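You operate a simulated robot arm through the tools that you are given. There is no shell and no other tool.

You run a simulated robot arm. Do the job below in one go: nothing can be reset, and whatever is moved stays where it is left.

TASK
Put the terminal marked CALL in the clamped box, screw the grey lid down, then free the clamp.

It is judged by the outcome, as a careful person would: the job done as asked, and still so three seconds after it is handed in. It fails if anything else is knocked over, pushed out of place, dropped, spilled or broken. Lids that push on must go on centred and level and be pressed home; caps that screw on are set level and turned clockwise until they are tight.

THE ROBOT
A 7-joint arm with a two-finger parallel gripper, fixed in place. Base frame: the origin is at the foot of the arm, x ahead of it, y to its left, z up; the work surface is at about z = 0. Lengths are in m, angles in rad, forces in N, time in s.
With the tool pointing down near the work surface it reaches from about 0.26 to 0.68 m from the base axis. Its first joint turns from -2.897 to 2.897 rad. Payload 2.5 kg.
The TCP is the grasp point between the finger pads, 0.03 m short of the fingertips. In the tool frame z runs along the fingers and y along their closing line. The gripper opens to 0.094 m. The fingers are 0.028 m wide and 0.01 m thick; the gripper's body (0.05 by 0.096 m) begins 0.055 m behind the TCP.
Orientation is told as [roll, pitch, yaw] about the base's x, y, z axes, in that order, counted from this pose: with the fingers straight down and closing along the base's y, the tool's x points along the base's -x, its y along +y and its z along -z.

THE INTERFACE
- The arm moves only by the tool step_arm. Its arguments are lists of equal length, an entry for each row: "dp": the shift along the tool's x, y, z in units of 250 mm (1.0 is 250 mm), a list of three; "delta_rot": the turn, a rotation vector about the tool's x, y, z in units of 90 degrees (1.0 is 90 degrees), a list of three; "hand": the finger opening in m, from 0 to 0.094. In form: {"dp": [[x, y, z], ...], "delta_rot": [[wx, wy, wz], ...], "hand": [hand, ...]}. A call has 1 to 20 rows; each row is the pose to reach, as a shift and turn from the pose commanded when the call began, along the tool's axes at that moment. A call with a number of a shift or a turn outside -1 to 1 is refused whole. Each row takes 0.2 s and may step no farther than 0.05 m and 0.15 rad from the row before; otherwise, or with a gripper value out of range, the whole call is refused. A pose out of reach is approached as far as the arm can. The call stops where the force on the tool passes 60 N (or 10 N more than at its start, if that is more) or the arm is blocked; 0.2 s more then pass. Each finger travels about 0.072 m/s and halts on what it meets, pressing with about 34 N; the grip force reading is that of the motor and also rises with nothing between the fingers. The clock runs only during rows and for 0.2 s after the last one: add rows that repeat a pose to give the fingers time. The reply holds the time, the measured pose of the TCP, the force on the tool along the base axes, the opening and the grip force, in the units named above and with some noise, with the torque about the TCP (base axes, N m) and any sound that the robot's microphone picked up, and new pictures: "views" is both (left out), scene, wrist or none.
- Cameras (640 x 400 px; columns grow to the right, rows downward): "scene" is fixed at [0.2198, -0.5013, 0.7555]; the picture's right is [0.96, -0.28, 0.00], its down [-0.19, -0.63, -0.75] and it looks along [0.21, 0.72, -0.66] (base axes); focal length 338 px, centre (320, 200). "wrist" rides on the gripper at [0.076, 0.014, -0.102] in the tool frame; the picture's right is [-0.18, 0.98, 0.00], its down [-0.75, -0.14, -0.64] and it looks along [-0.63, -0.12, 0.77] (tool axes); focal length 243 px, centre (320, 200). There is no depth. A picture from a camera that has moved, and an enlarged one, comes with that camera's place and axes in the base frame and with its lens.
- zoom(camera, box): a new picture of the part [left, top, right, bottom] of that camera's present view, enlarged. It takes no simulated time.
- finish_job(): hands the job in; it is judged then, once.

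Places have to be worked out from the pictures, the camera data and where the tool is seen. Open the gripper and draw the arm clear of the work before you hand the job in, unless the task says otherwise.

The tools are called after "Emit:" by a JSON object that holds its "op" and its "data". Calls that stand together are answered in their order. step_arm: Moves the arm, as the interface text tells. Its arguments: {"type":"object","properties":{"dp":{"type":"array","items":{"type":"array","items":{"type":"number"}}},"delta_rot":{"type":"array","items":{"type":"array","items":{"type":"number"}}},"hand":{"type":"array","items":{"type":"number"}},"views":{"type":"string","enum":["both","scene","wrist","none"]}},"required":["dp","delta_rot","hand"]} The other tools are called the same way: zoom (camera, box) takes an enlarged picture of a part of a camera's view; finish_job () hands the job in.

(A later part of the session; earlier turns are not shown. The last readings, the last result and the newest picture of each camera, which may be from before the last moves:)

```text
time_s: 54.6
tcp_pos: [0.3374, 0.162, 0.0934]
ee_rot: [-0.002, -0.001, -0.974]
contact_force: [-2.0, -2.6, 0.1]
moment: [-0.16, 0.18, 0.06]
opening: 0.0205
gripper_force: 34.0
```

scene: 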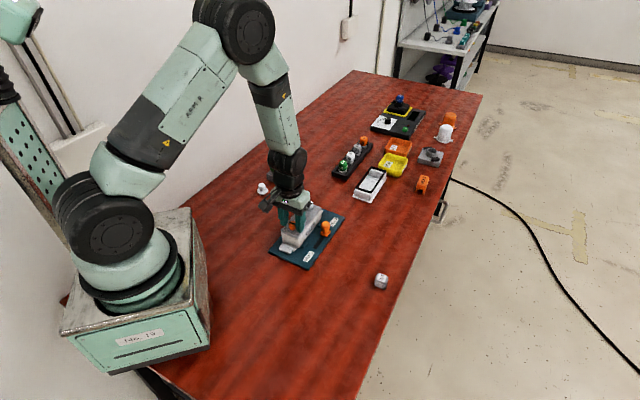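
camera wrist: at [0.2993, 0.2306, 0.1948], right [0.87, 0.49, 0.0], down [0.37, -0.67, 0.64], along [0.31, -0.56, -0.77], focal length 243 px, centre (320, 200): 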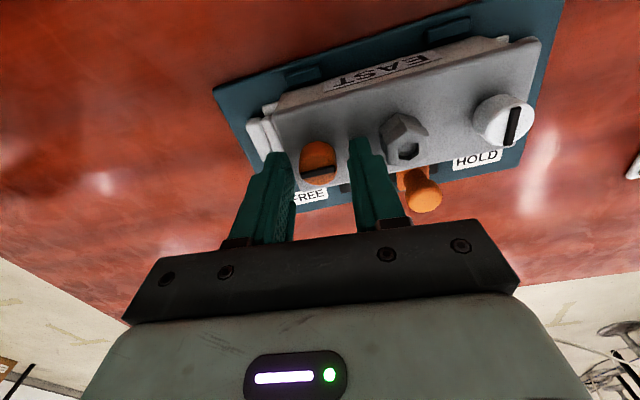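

Torque is still low at ~101°. I'll continue clockwise another ~17° and check the torque and slot.

Emit:
{"op": "step_arm", "data": {"dp": [[0, 0, 0], [0, 0, 0], [0, 0, 0], [0, 0, 0], [0, 0, 0]], "delta_rot": [[0, 0, 0.04], [0, 0, 0.08], [0, 0, 0.13], [0, 0, 0.19], [0, 0, 0.19]], "hand": [0.015, 0.015, 0.015, 0.015, 0.015], "views": "wrist"}}

Emit:
{"op": "zoom", "data": {"camera": "wrist", "box": [220, 80, 420, 230]}}

Emit:
{"op": "zoom", "data": {"camera": "scene", "box": [275, 200, 335, 250]}}

```text
time_s: 55.8
tcp_pos: [0.3354, 0.1624, 0.0935]
ee_rot: [-0.002, -0.001, -1.272]
contact_force: [-12.1, -12.8, 3.1]
moment: [-0.52, 0.55, 0.32]
opening: 0.0205
gripper_force: 33.5
camera wrist: at [0.327, 0.2383, 0.1946], right [0.99, 0.11, 0.0], down [0.09, -0.76, 0.64], along [0.07, -0.64, -0.77], focal length 243 px, centre (320, 200)
```

wrist: 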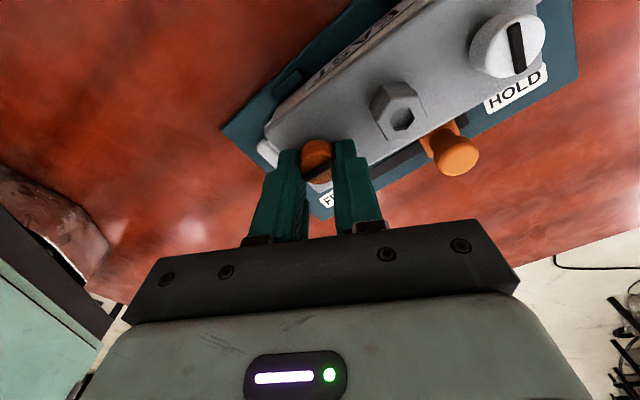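

```text
2.67 times, centred on (320, 155) of wrist
camera zoom: at [0.327, 0.2383, 0.1946], right [0.99, 0.11, 0.0], down [0.09, -0.76, 0.64], along [0.07, -0.64, -0.77], focal length 647 px, centre (320, 320)
```

zoom: 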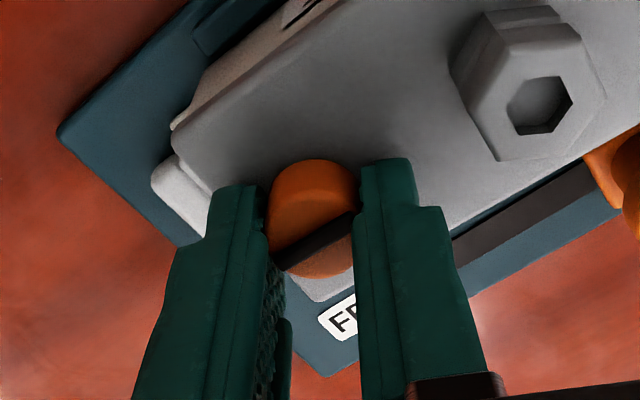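

```text
8.00 times, centred on (305, 225) of scene
camera zoom: at [0.2198, -0.5013, 0.7555], right [0.96, -0.28, 0.0], down [-0.19, -0.63, -0.75], along [0.21, 0.72, -0.66], focal length 2706 px, centre (440, 0)
```

zoom: 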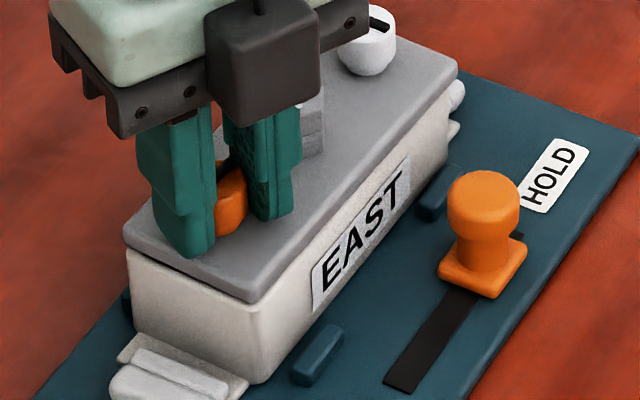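

The head has stopped (slot fixed along the long axis) while the gripper slips with 0.32 Nm — orange is tight. I'll release and rise, then check the lid.

Emit:
{"op": "step_arm", "data": {"dp": [[0, 0, 0], [0, 0, 0], [0, 0, 0], [0, 0, -0.1], [0, 0, -0.25], [0, 0, -0.38], [0, 0, -0.38]], "delta_rot": [[0, 0, 0], [0, 0, 0], [0, 0, 0], [0, 0, 0], [0, 0, 0], [0, 0, 0], [0, 0, 0]], "hand": [0.028, 0.036, 0.04, 0.04, 0.04, 0.04, 0.04]}}

Emit:
{"op": "zoom", "data": {"camera": "scene", "box": [270, 195, 345, 255]}}

Emit:
{"op": "zoom", "data": {"camera": "scene", "box": [277, 226, 307, 246]}}

Emit:
{"op": "zoom", "data": {"camera": "wrist", "box": [220, 20, 420, 170]}}

```text
time_s: 57.4
tcp_pos: [0.3365, 0.1616, 0.1861]
ee_rot: [-0.002, 0.003, -1.271]
contact_force: [0.2, 0.2, -0.5]
moment: [-0.03, -0.03, -0.01]
opening: 0.04
gripper_force: 0.0
camera wrist: at [0.3267, 0.2372, 0.2884], right [0.99, 0.11, 0.0], down [0.09, -0.76, 0.64], along [0.07, -0.64, -0.77], focal length 243 px, centre (320, 200)
```

scene: 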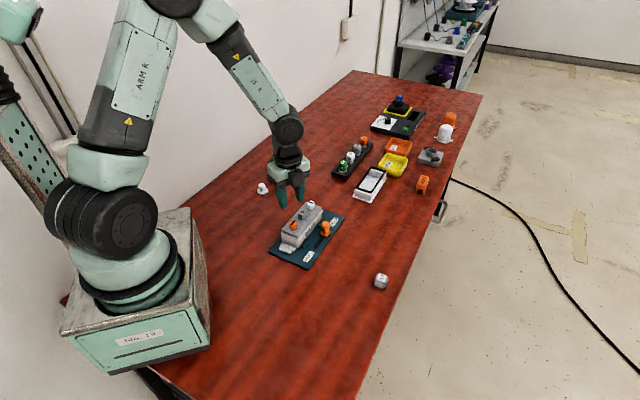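
wrist: 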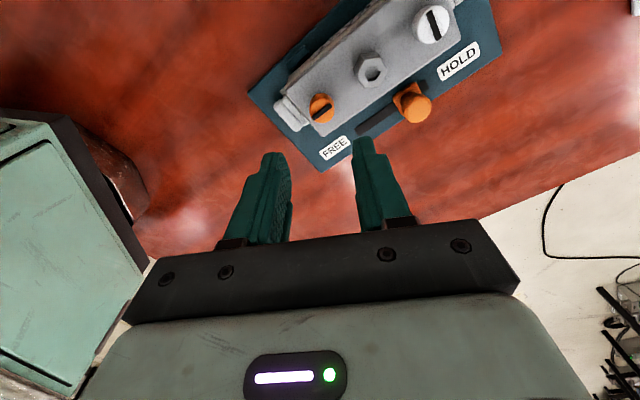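

```text
6.67 times, centred on (308, 225) of scene
camera zoom: at [0.2198, -0.5013, 0.7555], right [0.96, -0.28, 0.0], down [-0.19, -0.63, -0.75], along [0.21, 0.72, -0.66], focal length 2255 px, centre (403, 33)
```

zoom: 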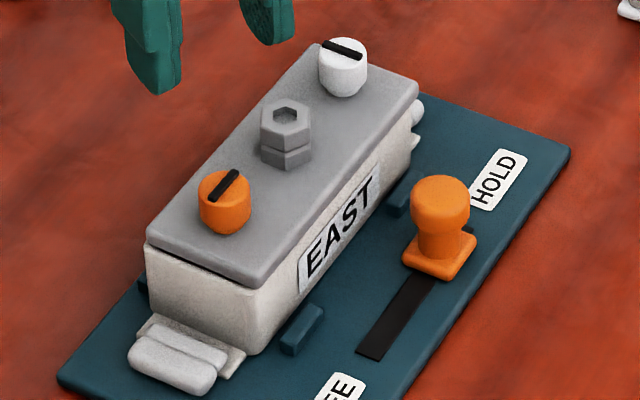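

```text
16.00 times, centred on (292, 236) of scene
camera zoom: at [0.2198, -0.5013, 0.7555], right [0.96, -0.28, 0.0], down [-0.19, -0.63, -0.75], along [0.21, 0.72, -0.66], focal length 5412 px, centre (768, -376)
```

zoom: 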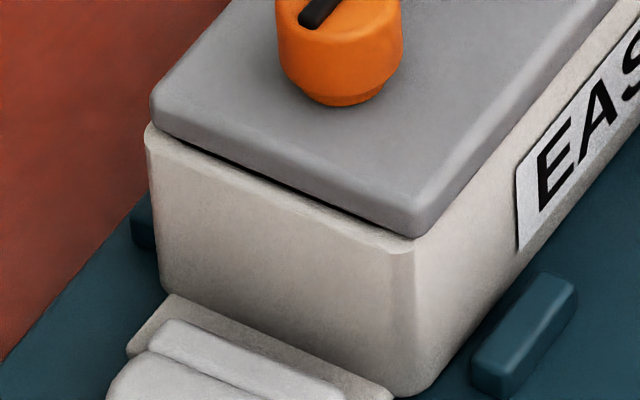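

```text
2.67 times, centred on (320, 95) of wrist
camera zoom: at [0.3267, 0.2372, 0.2884], right [0.99, 0.11, 0.0], down [0.09, -0.76, 0.64], along [0.07, -0.64, -0.77], focal length 647 px, centre (320, 480)
```

zoom: 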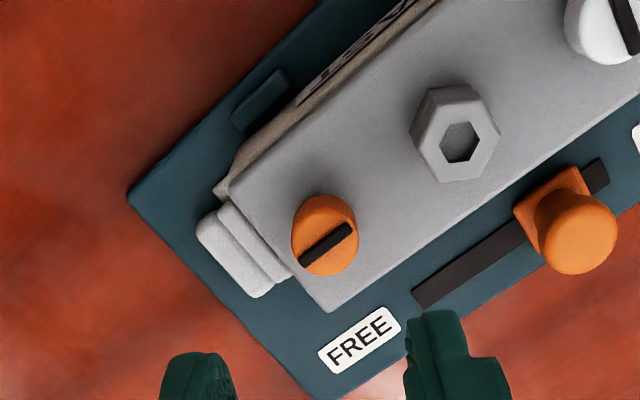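

Orange slot is now along the lid's axis. I'll check how the lid's other corners sit relative to the box after that turn.

Emit:
{"op": "zoom", "data": {"camera": "scene", "box": [312, 200, 336, 220]}}

Emit:
{"op": "zoom", "data": {"camera": "scene", "box": [285, 210, 335, 250]}}

Emit:
{"op": "zoom", "data": {"camera": "wrist", "box": [260, 0, 480, 140]}}

```text
16.00 times, centred on (324, 210) of scene
camera zoom: at [0.2198, -0.5013, 0.7555], right [0.96, -0.28, 0.0], down [-0.19, -0.63, -0.75], along [0.21, 0.72, -0.66], focal length 5412 px, centre (256, 40)
```

zoom: 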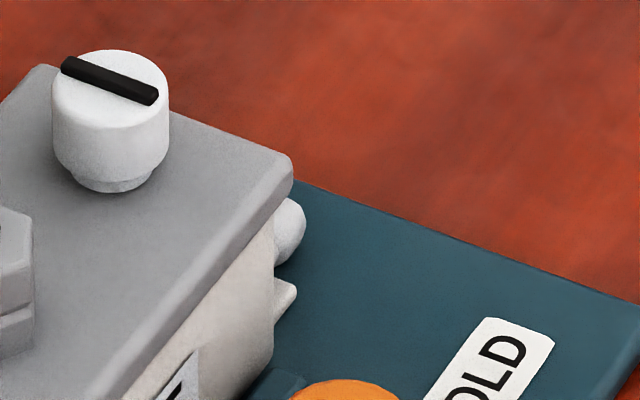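

```text
10.00 times, centred on (310, 230) of scene
camera zoom: at [0.2198, -0.5013, 0.7555], right [0.96, -0.28, 0.0], down [-0.19, -0.63, -0.75], along [0.21, 0.72, -0.66], focal length 3383 px, centre (420, -100)
```

zoom: 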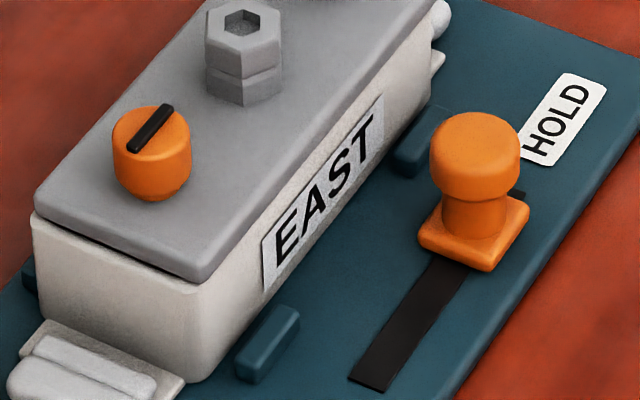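

```text
2.86 times, centred on (370, 70) of wrist
camera zoom: at [0.3267, 0.2372, 0.2884], right [0.99, 0.11, 0.0], down [0.09, -0.76, 0.64], along [0.07, -0.64, -0.77], focal length 693 px, centre (177, 571)
```

zoom: 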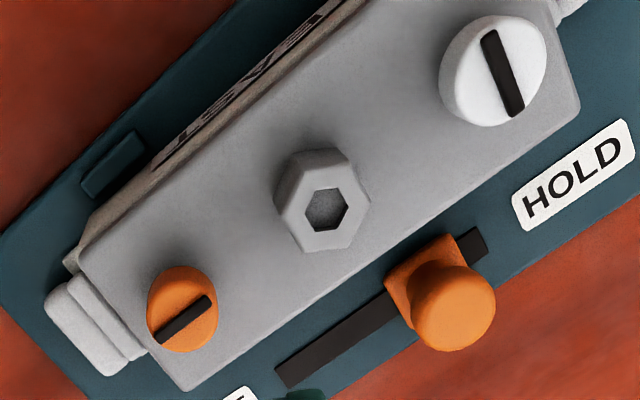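

The orange screw is home. The lid has been nudged 2–3 mm NE within its leg clearance, which I'll re-centre via the hex later. Next I'll move above the white screw while unwinding the wrist counter-clockwise.

Emit:
{"op": "step_arm", "data": {"dp": [[0.017, 0.033, 0], [0.034, 0.066, 0], [0.05, 0.099, 0], [0.067, 0.132, 0], [0.084, 0.165, 0], [0.1, 0.198, 0], [0.117, 0.231, 0], [0.134, 0.264, 0], [0.151, 0.297, 0], [0.168, 0.33, 0], [0.184, 0.363, 0.0], [0.184, 0.363, 0.0]], "delta_rot": [[0, 0, -0.091], [0, 0, -0.182], [0, 0, -0.273], [0, 0, -0.364], [0, 0, -0.455], [0, 0, -0.546], [0, 0, -0.637], [0, 0, -0.728], [0, 0, -0.819], [0, 0, -0.91], [0, 0, -1.0], [0, 0, -1.0]], "hand": [0.042, 0.042, 0.042, 0.042, 0.042, 0.042, 0.042, 0.042, 0.042, 0.042, 0.042, 0.042], "views": "none"}}

Emit:
{"op": "step_arm", "data": {"dp": [[0, 0, 0.03], [0, 0, 0.06], [0, 0, 0.1], [0, 0, 0.14], [0, 0, 0.14]], "delta_rot": [[0, 0, -0.08], [0, 0, -0.16], [0, 0, -0.24], [0, 0, -0.31], [0, 0, -0.31]], "hand": [0.042, 0.042, 0.042, 0.042, 0.042]}}

Emit:
{"op": "zoom", "data": {"camera": "wrist", "box": [220, 40, 420, 190]}}

Emit:
{"op": "zoom", "data": {"camera": "scene", "box": [270, 190, 345, 250]}}

```text
time_s: 60.0
tcp_pos: [0.4083, 0.2339, 0.1874]
ee_rot: [0.0, 0.002, 0.301]
contact_force: [-0.7, 0.1, 0.7]
moment: [-0.01, 0.01, 0.04]
opening: 0.042
gripper_force: 0.0
```

```text
time_s: 61.2
tcp_pos: [0.4093, 0.2336, 0.152]
ee_rot: [0.001, 0.0, 0.789]
contact_force: [0.5, -0.1, 0.2]
moment: [0.03, 0.03, -0.01]
opening: 0.0421
gripper_force: 0.1
camera wrist: at [0.3458, 0.1884, 0.2542], right [-0.57, 0.82, 0.0], down [0.63, 0.43, 0.64], along [0.53, 0.36, -0.77], focal length 243 px, centre (320, 200)
```

scene: 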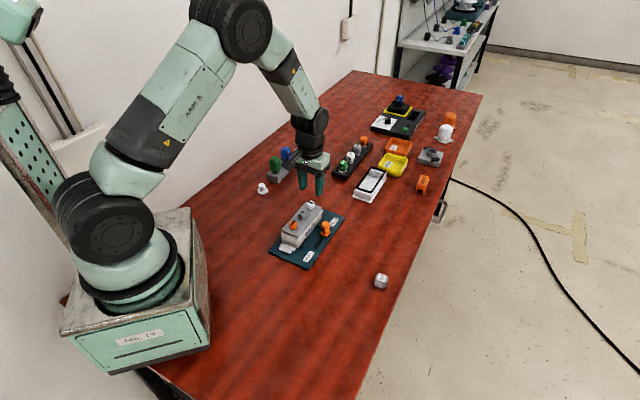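
wrist: 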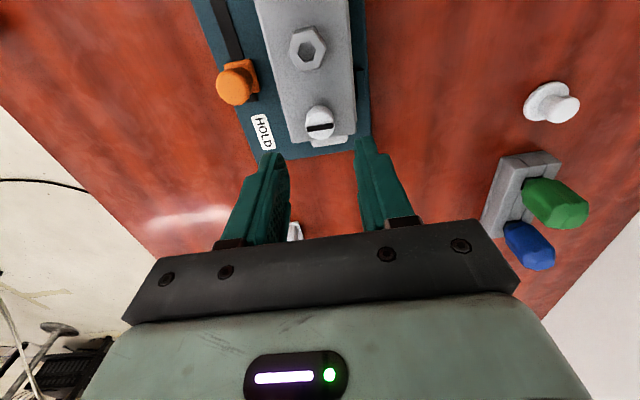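

```text
2.67 times, centred on (320, 115) of wrist
camera zoom: at [0.3458, 0.1884, 0.2542], right [-0.57, 0.82, 0.0], down [0.63, 0.43, 0.64], along [0.53, 0.36, -0.77], focal length 647 px, centre (320, 427)
```

zoom: 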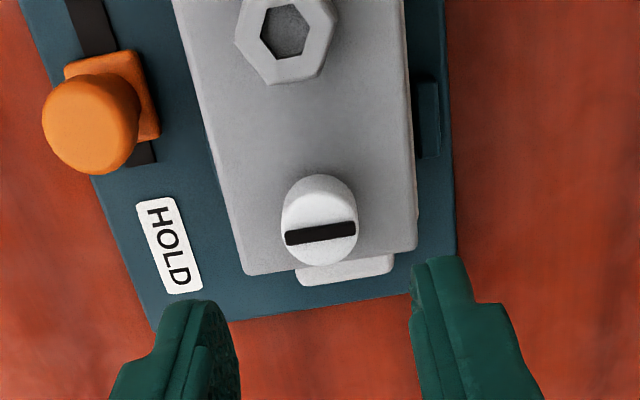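

```text
6.67 times, centred on (308, 220) of scene
camera zoom: at [0.2198, -0.5013, 0.7555], right [0.96, -0.28, 0.0], down [-0.19, -0.63, -0.75], along [0.21, 0.72, -0.66], focal length 2255 px, centre (403, 67)
```

zoom: 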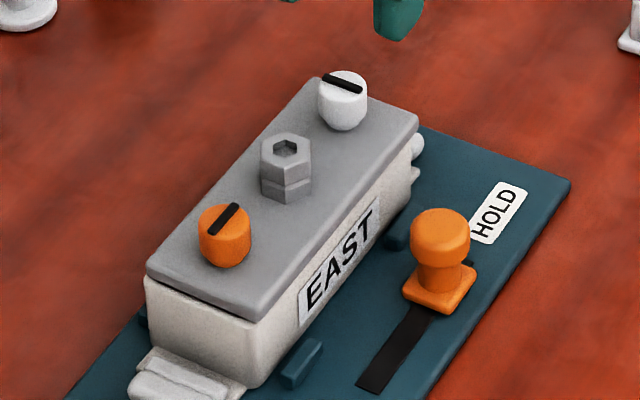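

White head is centred within about 1 mm. I'll descend around it.

Emit:
{"op": "step_arm", "data": {"dp": [[0.003, 0.001, 0.1], [0.003, 0.001, 0.18], [0.003, 0.001, 0.22], [0.003, 0.001, 0.236], [0.003, 0.001, 0.236]], "delta_rot": [[0, 0, 0], [0, 0, 0], [0, 0, 0], [0, 0, 0], [0, 0, 0]], "hand": [0.042, 0.042, 0.042, 0.042, 0.042], "views": "wrist"}}

Emit:
{"op": "zoom", "data": {"camera": "wrist", "box": [220, 80, 420, 230]}}

Emit:
{"op": "zoom", "data": {"camera": "scene", "box": [290, 190, 340, 230]}}

```text
time_s: 62.4
tcp_pos: [0.4092, 0.2338, 0.0938]
ee_rot: [0.002, 0.002, 0.788]
contact_force: [-0.1, -0.2, 0.2]
moment: [-0.01, 0.01, -0.04]
opening: 0.0421
gripper_force: 0.0
camera wrist: at [0.3449, 0.1883, 0.1958], right [-0.57, 0.82, 0.0], down [0.63, 0.43, 0.64], along [0.53, 0.36, -0.77], focal length 243 px, centre (320, 200)
```

wrist: 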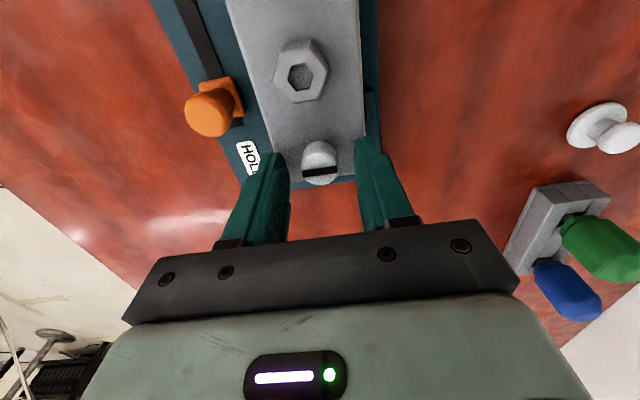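

```text
2.67 times, centred on (320, 155) of wrist
camera zoom: at [0.3449, 0.1883, 0.1958], right [-0.57, 0.82, 0.0], down [0.63, 0.43, 0.64], along [0.53, 0.36, -0.77], focal length 647 px, centre (320, 320)
```

zoom: 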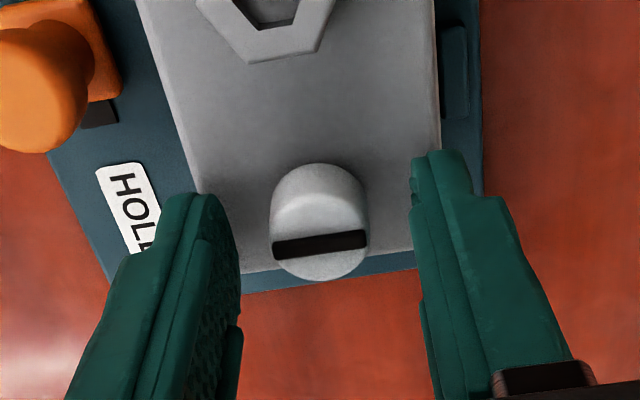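

```text
10.00 times, centred on (315, 210) of scene
camera zoom: at [0.2198, -0.5013, 0.7555], right [0.96, -0.28, 0.0], down [-0.19, -0.63, -0.75], along [0.21, 0.72, -0.66], focal length 3383 px, centre (370, 100)
```

zoom: 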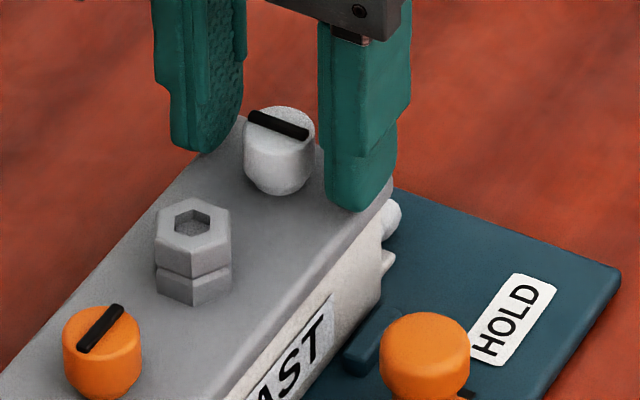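

White head is well centred. I'll close on it and turn 45° clockwise.

Emit:
{"op": "step_arm", "data": {"dp": [[0, 0, 0.002], [0, 0, 0.002], [0, 0, 0.002], [0, 0, 0.002], [0, 0, 0.002], [0, 0, 0.002], [0, 0, 0.002], [0, 0, 0.002], [0, 0, 0.002], [0, 0, 0.002], [0, 0, 0.002]], "delta_rot": [[0, 0, 0], [0, 0, 0], [0, 0, 0], [0, 0, 0], [0, 0, 0.08], [0, 0, 0.16], [0, 0, 0.24], [0, 0, 0.32], [0, 0, 0.4], [0, 0, 0.5], [0, 0, 0.5]], "hand": [0.032, 0.02, 0.015, 0.015, 0.015, 0.015, 0.015, 0.015, 0.015, 0.015, 0.015], "views": "wrist"}}

Emit:
{"op": "zoom", "data": {"camera": "wrist", "box": [220, 80, 420, 230]}}

Emit:
{"op": "zoom", "data": {"camera": "scene", "box": [275, 195, 345, 250]}}

```text
refused: row 10 steps farther than a row can; nothing moved
```

```text
2.67 times, centred on (320, 155) of wrist
camera zoom: at [0.3449, 0.1883, 0.1958], right [-0.57, 0.82, 0.0], down [0.63, 0.43, 0.64], along [0.53, 0.36, -0.77], focal length 647 px, centre (320, 320)
```

zoom: 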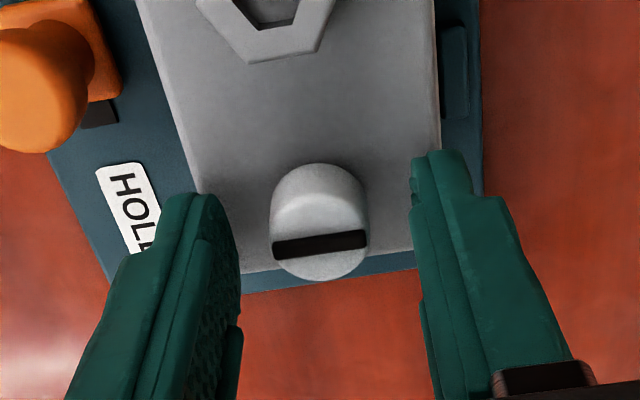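

```text
7.27 times, centred on (310, 222) of scene
camera zoom: at [0.2198, -0.5013, 0.7555], right [0.96, -0.28, 0.0], down [-0.19, -0.63, -0.75], along [0.21, 0.72, -0.66], focal length 2460 px, centre (393, 36)
```

zoom: 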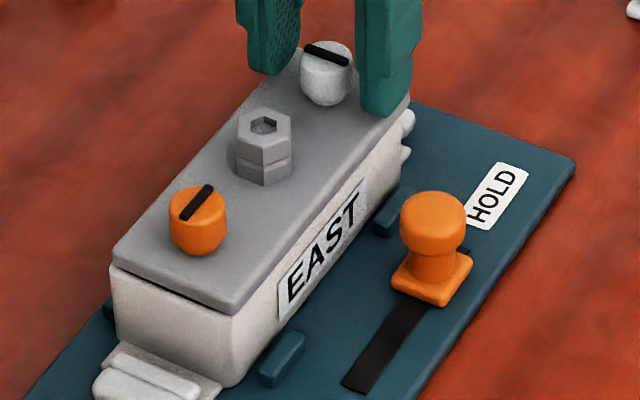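

The call was refused because one rotation step was 0.157 rad; nothing moved. I'll repeat with steps of at most 0.09 units.

Emit:
{"op": "step_arm", "data": {"dp": [[0, 0, 0.002], [0, 0, 0.002], [0, 0, 0.002], [0, 0, 0.002], [0, 0, 0.002], [0, 0, 0.002], [0, 0, 0.002], [0, 0, 0.002], [0, 0, 0.002], [0, 0, 0.002], [0, 0, 0.002]], "delta_rot": [[0, 0, 0], [0, 0, 0], [0, 0, 0], [0, 0, 0], [0, 0, 0.085], [0, 0, 0.17], [0, 0, 0.255], [0, 0, 0.34], [0, 0, 0.425], [0, 0, 0.5], [0, 0, 0.5]], "hand": [0.032, 0.02, 0.015, 0.015, 0.015, 0.015, 0.015, 0.015, 0.015, 0.015, 0.015], "views": "wrist"}}

Emit:
{"op": "zoom", "data": {"camera": "wrist", "box": [220, 80, 420, 230]}}

Emit:
{"op": "zoom", "data": {"camera": "scene", "box": [275, 195, 345, 250]}}

```text
time_s: 64.8
tcp_pos: [0.4105, 0.2321, 0.0921]
ee_rot: [0.0, 0.001, -0.001]
contact_force: [-1.7, -10.5, 10.3]
moment: [-0.43, 0.09, 0.01]
opening: 0.0204
gripper_force: 33.6
camera wrist: at [0.3334, 0.2454, 0.1951], right [0.19, 0.98, 0.0], down [0.75, -0.14, 0.64], along [0.63, -0.12, -0.77], focal length 243 px, centre (320, 200)
```

wrist: 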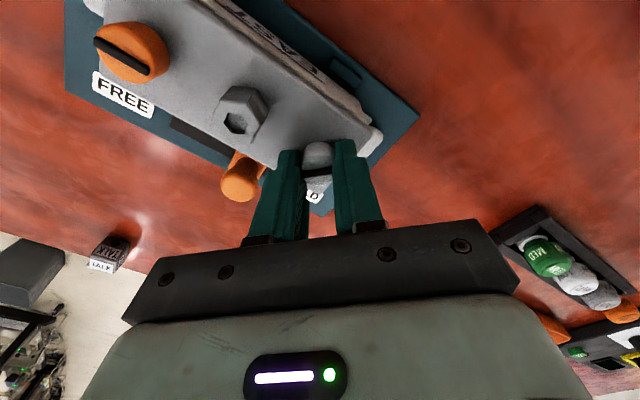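

```text
2.67 times, centred on (320, 155) of wrist
camera zoom: at [0.3334, 0.2454, 0.1951], right [0.19, 0.98, 0.0], down [0.75, -0.14, 0.64], along [0.63, -0.12, -0.77], focal length 647 px, centre (320, 320)
```

zoom: 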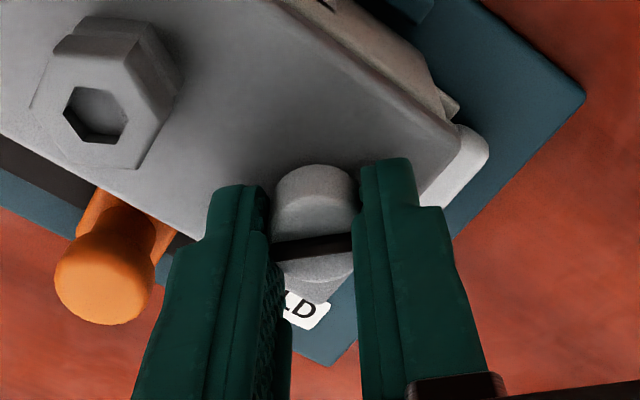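

```text
7.27 times, centred on (310, 222) of scene
camera zoom: at [0.2198, -0.5013, 0.7555], right [0.96, -0.28, 0.0], down [-0.19, -0.63, -0.75], along [0.21, 0.72, -0.66], focal length 2460 px, centre (393, 36)
```

zoom: 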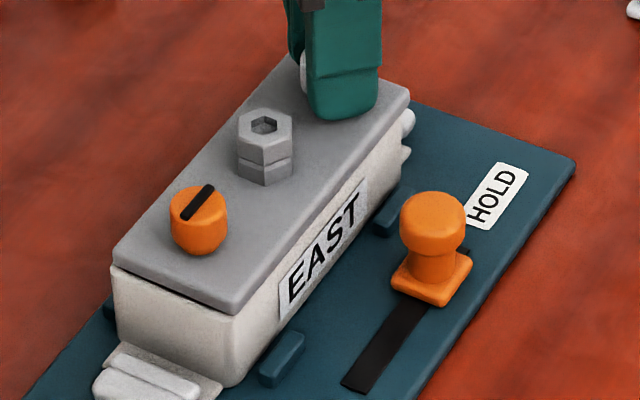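

White turned 45° with a modest side load. I'll continue another 40° clockwise.

Emit:
{"op": "step_arm", "data": {"dp": [[0, 0, 0], [0, 0, 0], [0, 0, 0], [0, 0, 0], [0, 0, 0], [0, 0, 0]], "delta_rot": [[0, 0, 0.085], [0, 0, 0.17], [0, 0, 0.255], [0, 0, 0.34], [0, 0, 0.425], [0, 0, 0.425]], "hand": [0.015, 0.015, 0.015, 0.015, 0.015, 0.015], "views": "wrist"}}

Emit:
{"op": "zoom", "data": {"camera": "wrist", "box": [220, 80, 420, 230]}}

Emit:
{"op": "zoom", "data": {"camera": "scene", "box": [275, 195, 345, 250]}}

```text
time_s: 66.2
tcp_pos: [0.4098, 0.2312, 0.0934]
ee_rot: [-0.006, 0.002, -0.671]
contact_force: [-10.7, -28.3, 16.1]
moment: [-1.14, 0.56, 0.21]
opening: 0.0206
gripper_force: 34.0
camera wrist: at [0.3584, 0.289, 0.1948], right [0.75, 0.66, 0.0], down [0.51, -0.58, 0.64], along [0.42, -0.49, -0.77], focal length 243 px, centre (320, 200)
```

wrist: 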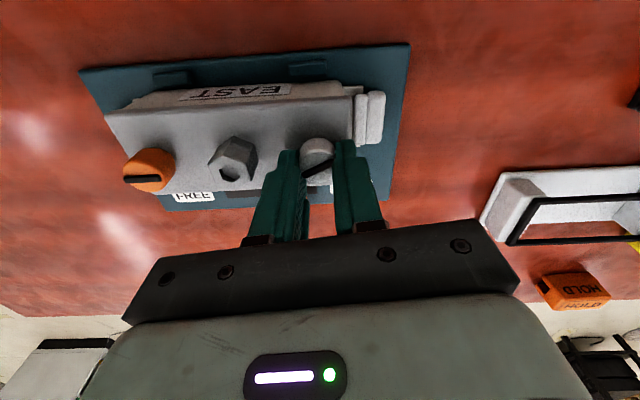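

```text
2.67 times, centred on (320, 155) of wrist
camera zoom: at [0.3584, 0.289, 0.1948], right [0.75, 0.66, 0.0], down [0.51, -0.58, 0.64], along [0.42, -0.49, -0.77], focal length 647 px, centre (320, 320)
```

zoom: 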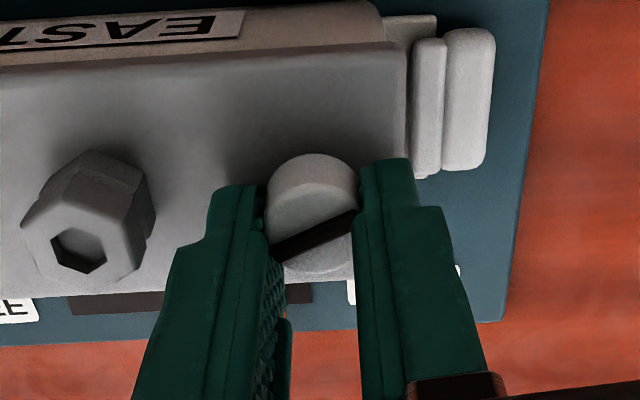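

```text
7.27 times, centred on (310, 222) of scene
camera zoom: at [0.2198, -0.5013, 0.7555], right [0.96, -0.28, 0.0], down [-0.19, -0.63, -0.75], along [0.21, 0.72, -0.66], focal length 2460 px, centre (393, 36)
```

zoom: 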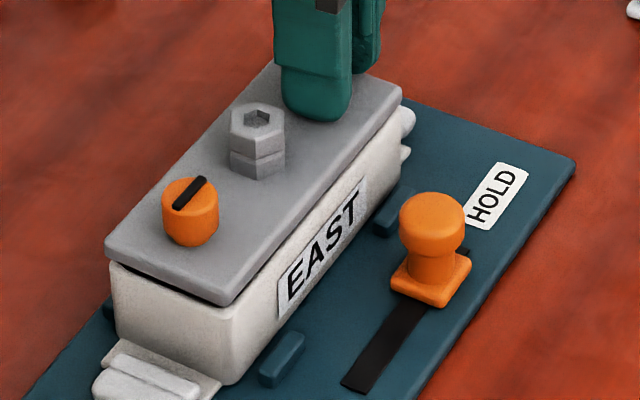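

The white screw is resisting at about 62° and the gripper is loading the lid sideways. I'll stop and inspect the lid edges closely.

Emit:
{"op": "zoom", "data": {"camera": "scene", "box": [277, 222, 307, 246]}}

Emit:
{"op": "zoom", "data": {"camera": "scene", "box": [305, 200, 335, 224]}}

Emit:
{"op": "zoom", "data": {"camera": "wrist", "box": [90, 70, 290, 210]}}

Emit:
{"op": "zoom", "data": {"camera": "wrist", "box": [320, 70, 400, 130]}}

```text
16.00 times, centred on (292, 234) of scene
camera zoom: at [0.2198, -0.5013, 0.7555], right [0.96, -0.28, 0.0], down [-0.19, -0.63, -0.75], along [0.21, 0.72, -0.66], focal length 5412 px, centre (768, -344)
```

zoom: 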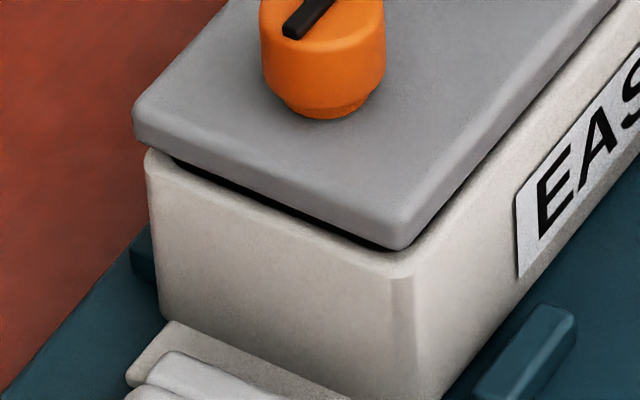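

```text
16.00 times, centred on (320, 212) of scene
camera zoom: at [0.2198, -0.5013, 0.7555], right [0.96, -0.28, 0.0], down [-0.19, -0.63, -0.75], along [0.21, 0.72, -0.66], focal length 5412 px, centre (320, 8)
```

zoom: 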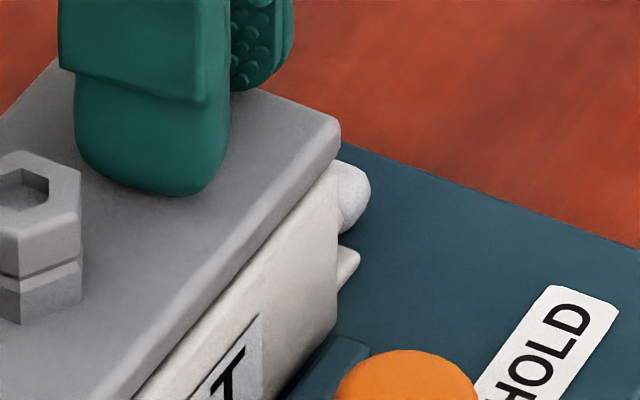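

```text
2.86 times, centred on (190, 140) of wrist
camera zoom: at [0.3584, 0.289, 0.1948], right [0.75, 0.66, 0.0], down [0.51, -0.58, 0.64], along [0.42, -0.49, -0.77], focal length 693 px, centre (691, 371)
```

zoom: 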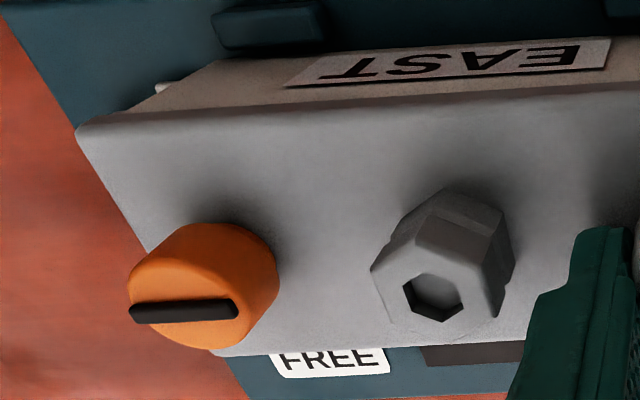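

```text
6.67 times, centred on (360, 100) of wrist
camera zoom: at [0.3584, 0.289, 0.1948], right [0.75, 0.66, 0.0], down [0.51, -0.58, 0.64], along [0.42, -0.49, -0.77], focal length 1618 px, centre (53, 867)
```

zoom: 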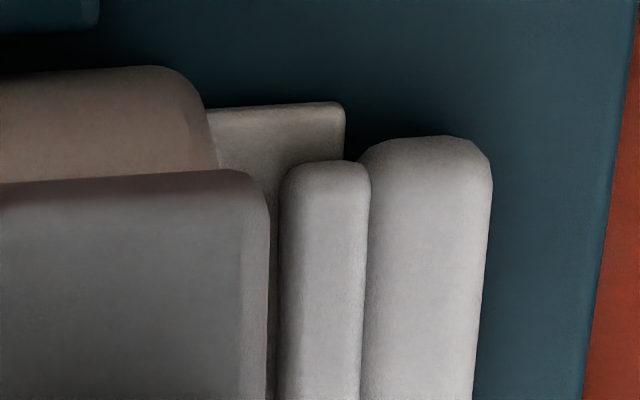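

The white tongue seems to be hitting the NE end wall because the lid sits ~4–5 mm too far NE, and this tilts the lid. I'll release the white head, rise, and re-centre the lid by its hex before turning further.

Emit:
{"op": "step_arm", "data": {"dp": [[0, 0, 0], [0, 0, 0], [0, 0, 0], [0, 0, -0.1], [0, 0, -0.25], [0, 0, -0.4], [0, 0, -0.4]], "delta_rot": [[0, 0, 0], [0, 0, 0], [0, 0, 0], [0, 0, 0], [0, 0, 0], [0, 0, 0], [0, 0, 0]], "hand": [0.026, 0.034, 0.04, 0.04, 0.04, 0.04, 0.04]}}

Emit:
{"op": "zoom", "data": {"camera": "scene", "box": [275, 195, 345, 250]}}

Emit:
{"op": "zoom", "data": {"camera": "scene", "box": [277, 222, 307, 246]}}

Emit:
{"op": "zoom", "data": {"camera": "scene", "box": [305, 200, 335, 224]}}

Emit:
{"op": "zoom", "data": {"camera": "wrist", "box": [140, 30, 400, 180]}}

```text
time_s: 67.8
tcp_pos: [0.4095, 0.2323, 0.1914]
ee_rot: [-0.002, 0.001, -0.666]
contact_force: [0.0, -0.3, 0.1]
moment: [0.0, -0.02, -0.03]
opening: 0.04
gripper_force: 0.1
camera wrist: at [0.3593, 0.2888, 0.2942], right [0.75, 0.66, 0.0], down [0.51, -0.58, 0.64], along [0.42, -0.48, -0.77], focal length 243 px, centre (320, 200)
```

scene: 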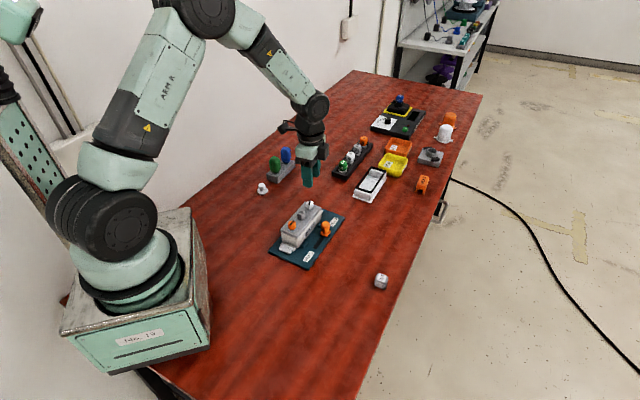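
wrist: 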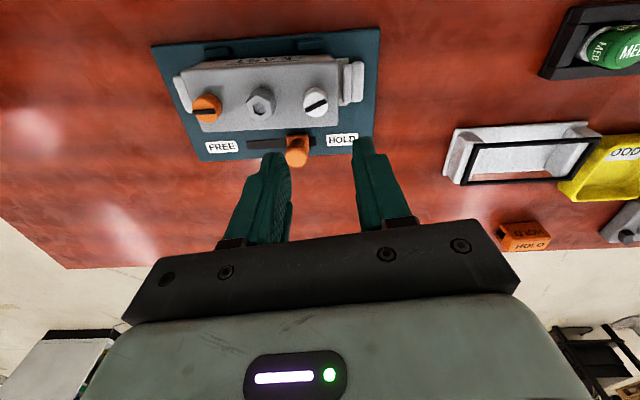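

```text
7.27 times, centred on (310, 222) of scene
camera zoom: at [0.2198, -0.5013, 0.7555], right [0.96, -0.28, 0.0], down [-0.19, -0.63, -0.75], along [0.21, 0.72, -0.66], focal length 2460 px, centre (393, 36)
```

zoom: 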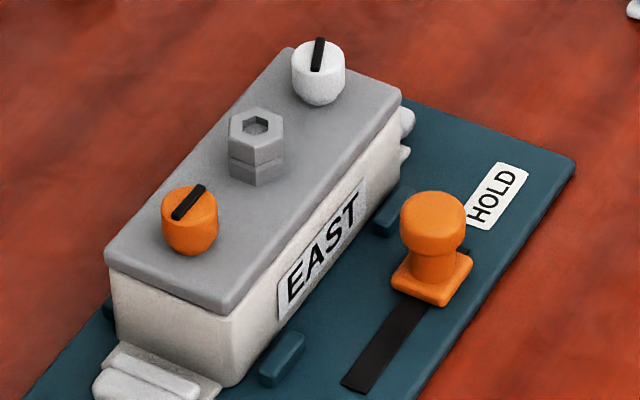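

```text
16.00 times, centred on (292, 234) of scene
camera zoom: at [0.2198, -0.5013, 0.7555], right [0.96, -0.28, 0.0], down [-0.19, -0.63, -0.75], along [0.21, 0.72, -0.66], focal length 5412 px, centre (768, -344)
```

zoom: 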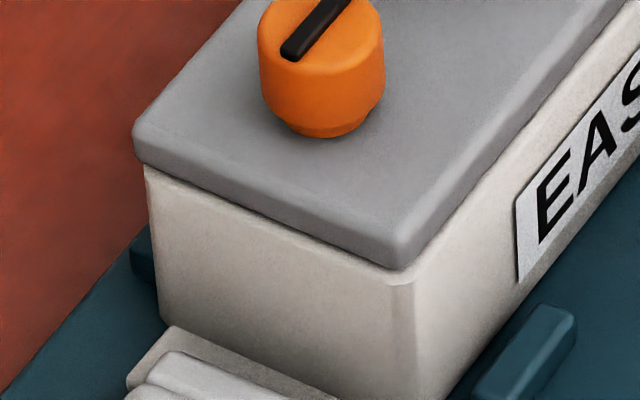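

```text
16.00 times, centred on (320, 212) of scene
camera zoom: at [0.2198, -0.5013, 0.7555], right [0.96, -0.28, 0.0], down [-0.19, -0.63, -0.75], along [0.21, 0.72, -0.66], focal length 5412 px, centre (320, 8)
```

zoom: 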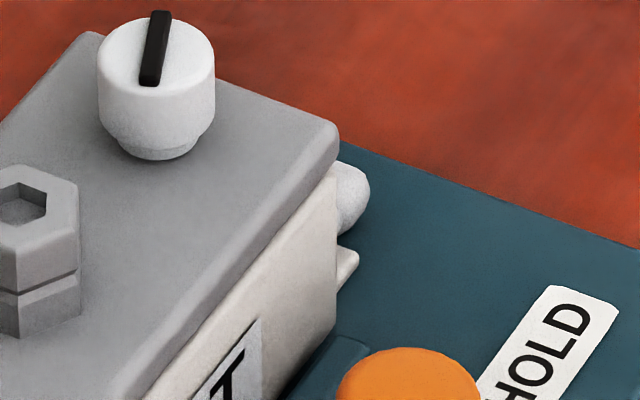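

```text
2.46 times, centred on (270, 105) of wrist
camera zoom: at [0.3593, 0.2888, 0.2942], right [0.75, 0.66, 0.0], down [0.51, -0.58, 0.64], along [0.42, -0.48, -0.77], focal length 597 px, centre (443, 434)
```

zoom: 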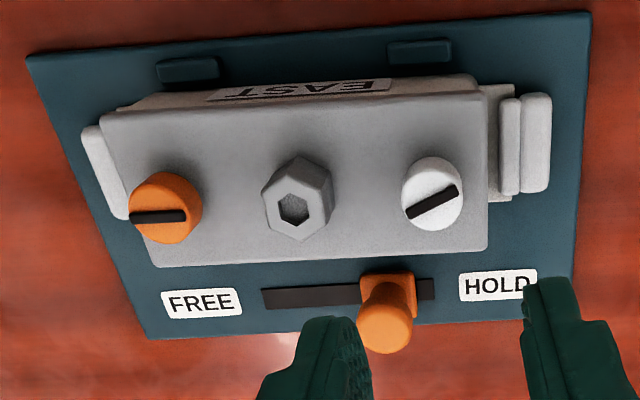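

Released, the lid dropped back flush and roughly centred, with orange's slot exactly along the axis; white is ~28° short. I'll move over white's true position (about 5 mm from where I held it) and look.

Emit:
{"op": "step_arm", "data": {"dp": [[0.01, -0.006, 0.08], [0.019, -0.011, 0.16], [0.019, -0.011, 0.24], [0.019, -0.011, 0.24]], "delta_rot": [[0, 0, -0.06], [0, 0, -0.127], [0, 0, -0.127], [0, 0, -0.127]], "hand": [0.04, 0.04, 0.04, 0.04], "views": "wrist"}}

Emit:
{"op": "zoom", "data": {"camera": "wrist", "box": [220, 60, 420, 210]}}

Emit:
{"op": "zoom", "data": {"camera": "scene", "box": [285, 190, 335, 230]}}

```text
time_s: 68.8
tcp_pos: [0.4053, 0.233, 0.1329]
ee_rot: [-0.001, 0.002, -0.467]
contact_force: [-0.8, 0.0, -0.2]
moment: [0.03, -0.02, 0.01]
opening: 0.0401
gripper_force: 0.0
camera wrist: at [0.3432, 0.2797, 0.2343], right [0.61, 0.8, 0.0], down [0.61, -0.47, 0.64], along [0.51, -0.39, -0.77], focal length 243 px, centre (320, 200)
```

wrist: 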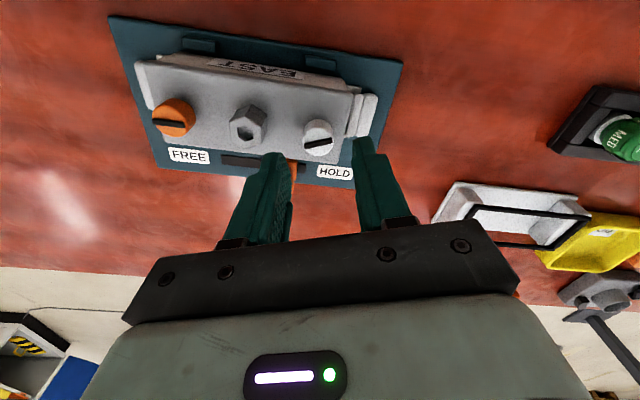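

```text
2.67 times, centred on (320, 135) of wrist
camera zoom: at [0.3432, 0.2797, 0.2343], right [0.61, 0.8, 0.0], down [0.61, -0.47, 0.64], along [0.51, -0.39, -0.77], focal length 647 px, centre (320, 373)
```

zoom: 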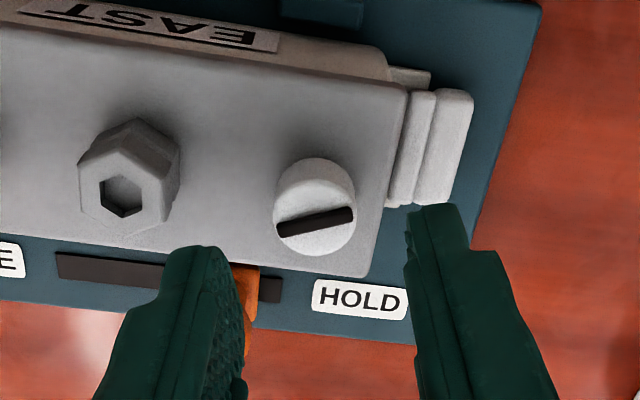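

```text
10.00 times, centred on (310, 210) of scene
camera zoom: at [0.2198, -0.5013, 0.7555], right [0.96, -0.28, 0.0], down [-0.19, -0.63, -0.75], along [0.21, 0.72, -0.66], focal length 3383 px, centre (420, 100)
```

zoom: 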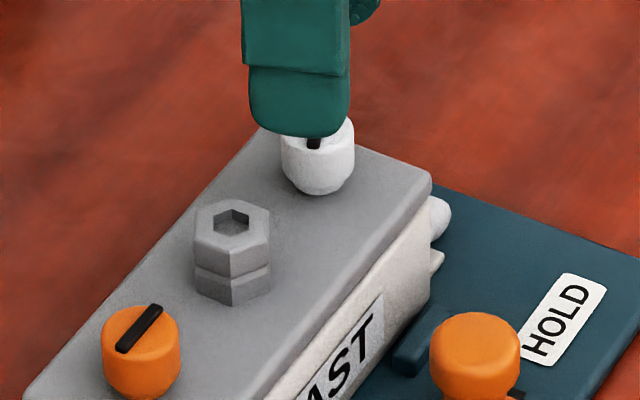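

White head is nearly centred in the closing direction. I'll apply a small trim, descend, close gently and check side forces before turning.

Emit:
{"op": "step_arm", "data": {"dp": [[-0.004, -0.001, 0.06], [-0.004, -0.001, 0.12], [-0.004, -0.001, 0.158], [-0.004, -0.001, 0.158]], "delta_rot": [[0, 0, 0], [0, 0, 0], [0, 0, 0], [0, 0, 0]], "hand": [0.04, 0.04, 0.04, 0.04], "views": "none"}}

Emit:
{"op": "zoom", "data": {"camera": "wrist", "box": [220, 80, 420, 230]}}

Emit:
{"op": "zoom", "data": {"camera": "scene", "box": [285, 190, 335, 230]}}

```text
time_s: 69.8
tcp_pos: [0.405, 0.2334, 0.0926]
ee_rot: [-0.001, 0.001, -0.468]
contact_force: [-0.6, -0.1, 0.2]
moment: [0.03, -0.01, 0.01]
opening: 0.0398
gripper_force: 0.0
```

```text
2.67 times, centred on (320, 155) of wrist
camera zoom: at [0.3426, 0.2794, 0.1947], right [0.61, 0.79, 0.0], down [0.61, -0.47, 0.64], along [0.51, -0.39, -0.77], focal length 647 px, centre (320, 320)
```

zoom: 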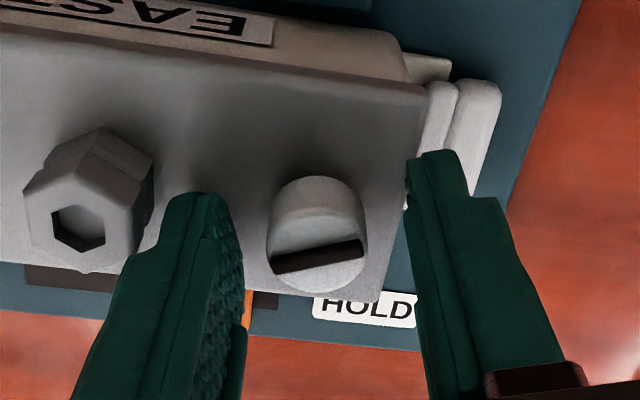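

```text
10.00 times, centred on (310, 210) of scene
camera zoom: at [0.2198, -0.5013, 0.7555], right [0.96, -0.28, 0.0], down [-0.19, -0.63, -0.75], along [0.21, 0.72, -0.66], focal length 3383 px, centre (420, 100)
```

zoom: 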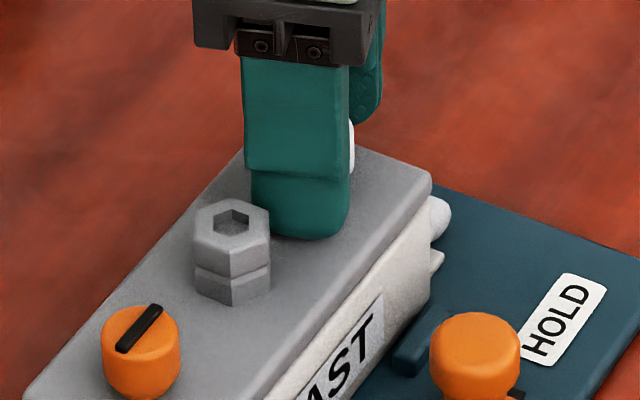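

The head sits about 2.5 mm further in −x than my earlier grips; I'll shift that much, then close and read the forces.

Emit:
{"op": "step_arm", "data": {"dp": [[-0.01, 0.002, 0], [-0.01, 0.002, 0], [-0.01, 0.002, 0], [-0.01, 0.002, 0], [-0.01, 0.002, 0]], "delta_rot": [[0, 0, 0], [0, 0, 0], [0, 0, 0], [0, 0, 0], [0, 0, 0]], "hand": [0.04, 0.03, 0.02, 0.015, 0.015], "views": "none"}}

Emit:
{"op": "zoom", "data": {"camera": "wrist", "box": [220, 80, 420, 230]}}

Emit:
{"op": "zoom", "data": {"camera": "scene", "box": [275, 195, 345, 250]}}

```text
time_s: 71.0
tcp_pos: [0.4069, 0.2312, 0.0943]
ee_rot: [-0.002, 0.002, -0.467]
contact_force: [-3.7, -7.0, 2.7]
moment: [-0.19, 0.14, 0.02]
opening: 0.0203
gripper_force: 33.8
```

```text
2.67 times, centred on (320, 155) of wrist
camera zoom: at [0.3446, 0.2782, 0.195], right [0.61, 0.79, 0.0], down [0.61, -0.46, 0.64], along [0.51, -0.39, -0.77], focal length 647 px, centre (320, 320)
```

zoom: 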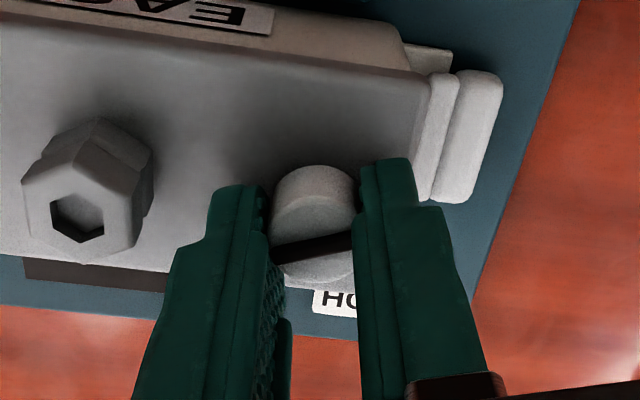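

```text
7.27 times, centred on (310, 222) of scene
camera zoom: at [0.2198, -0.5013, 0.7555], right [0.96, -0.28, 0.0], down [-0.19, -0.63, -0.75], along [0.21, 0.72, -0.66], focal length 2460 px, centre (393, 36)
```

zoom: 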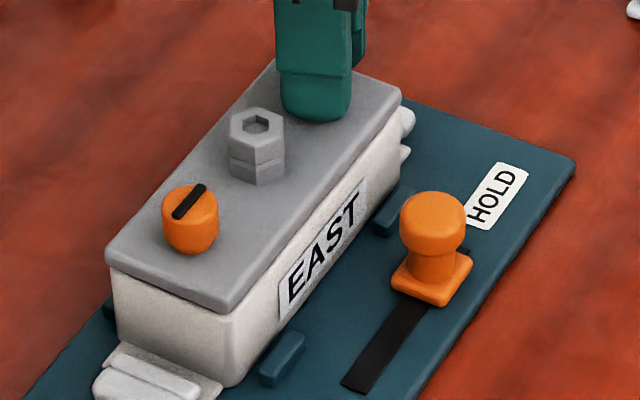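

Gripped with ~8 N along the closing line; I'll shift 0.8 mm to relieve it and turn 15° clockwise.

Emit:
{"op": "step_arm", "data": {"dp": [[0, -0.003, 0], [0, -0.003, 0], [0, -0.003, 0], [0, -0.003, 0]], "delta_rot": [[0, 0, 0.05], [0, 0, 0.1], [0, 0, 0.16], [0, 0, 0.16]], "hand": [0.015, 0.015, 0.015, 0.015], "views": "none"}}

Emit:
{"op": "zoom", "data": {"camera": "wrist", "box": [220, 80, 420, 230]}}

Emit:
{"op": "zoom", "data": {"camera": "scene", "box": [275, 195, 345, 250]}}

```text
time_s: 72.0
tcp_pos: [0.4079, 0.2326, 0.0929]
ee_rot: [-0.001, 0.002, -0.719]
contact_force: [-5.1, -6.8, -1.1]
moment: [-0.41, 0.3, -0.01]
opening: 0.0203
gripper_force: 33.8
```

```text
2.67 times, centred on (320, 155) of wrist
camera zoom: at [0.3582, 0.2919, 0.1956], right [0.79, 0.62, 0.0], down [0.48, -0.6, 0.64], along [0.39, -0.51, -0.77], focal length 647 px, centre (320, 320)
```

zoom: 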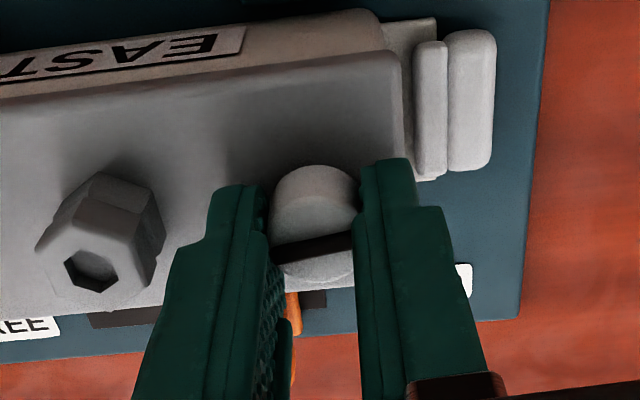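

```text
7.27 times, centred on (310, 222) of scene
camera zoom: at [0.2198, -0.5013, 0.7555], right [0.96, -0.28, 0.0], down [-0.19, -0.63, -0.75], along [0.21, 0.72, -0.66], focal length 2460 px, centre (393, 36)
```

zoom: 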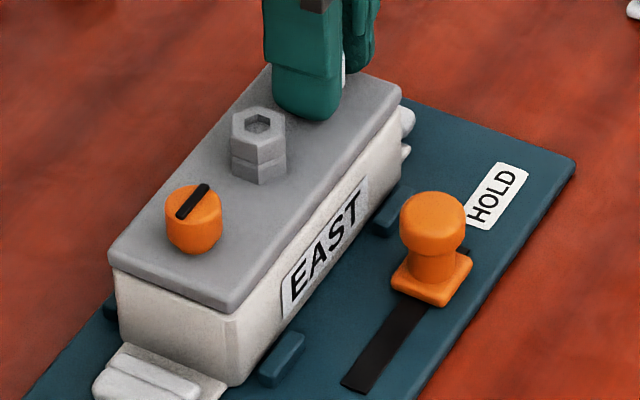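

Turned to ~76° with the head following. There's ~8 N pushing toward SW, so I'll yield 1 mm that way while turning another 12°.

Emit:
{"op": "step_arm", "data": {"dp": [[0, -0.004, 0], [0, -0.004, 0], [0, -0.004, 0], [0, -0.004, 0]], "delta_rot": [[0, 0, 0.04], [0, 0, 0.08], [0, 0, 0.13], [0, 0, 0.13]], "hand": [0.015, 0.015, 0.015, 0.015], "views": "none"}}

Emit:
{"op": "zoom", "data": {"camera": "wrist", "box": [220, 80, 420, 230]}}

Emit:
{"op": "zoom", "data": {"camera": "scene", "box": [275, 195, 345, 250]}}

```text
time_s: 73.0
tcp_pos: [0.406, 0.2313, 0.0926]
ee_rot: [-0.002, -0.001, -0.924]
contact_force: [-3.7, -4.6, -0.3]
moment: [-0.28, 0.21, 0.06]
opening: 0.0205
gripper_force: 33.3
```

```text
2.67 times, centred on (320, 155) of wrist
camera zoom: at [0.3714, 0.2996, 0.1954], right [0.9, 0.45, 0.0], down [0.34, -0.69, 0.64], along [0.28, -0.58, -0.77], focal length 647 px, centre (320, 320)
```

zoom: 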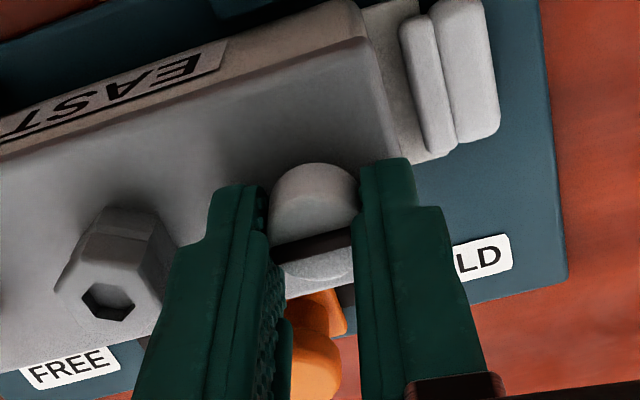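

```text
7.27 times, centred on (310, 222) of scene
camera zoom: at [0.2198, -0.5013, 0.7555], right [0.96, -0.28, 0.0], down [-0.19, -0.63, -0.75], along [0.21, 0.72, -0.66], focal length 2460 px, centre (393, 36)
```

zoom: 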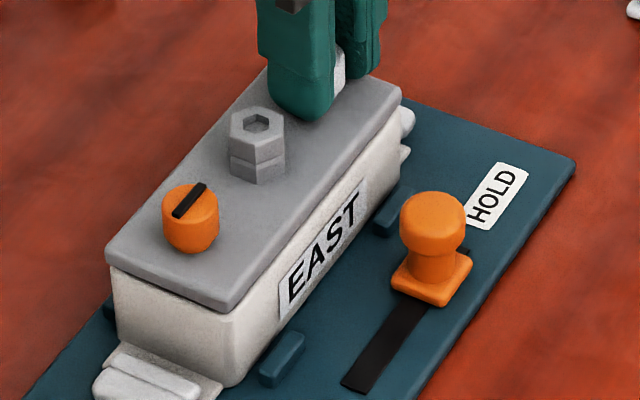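

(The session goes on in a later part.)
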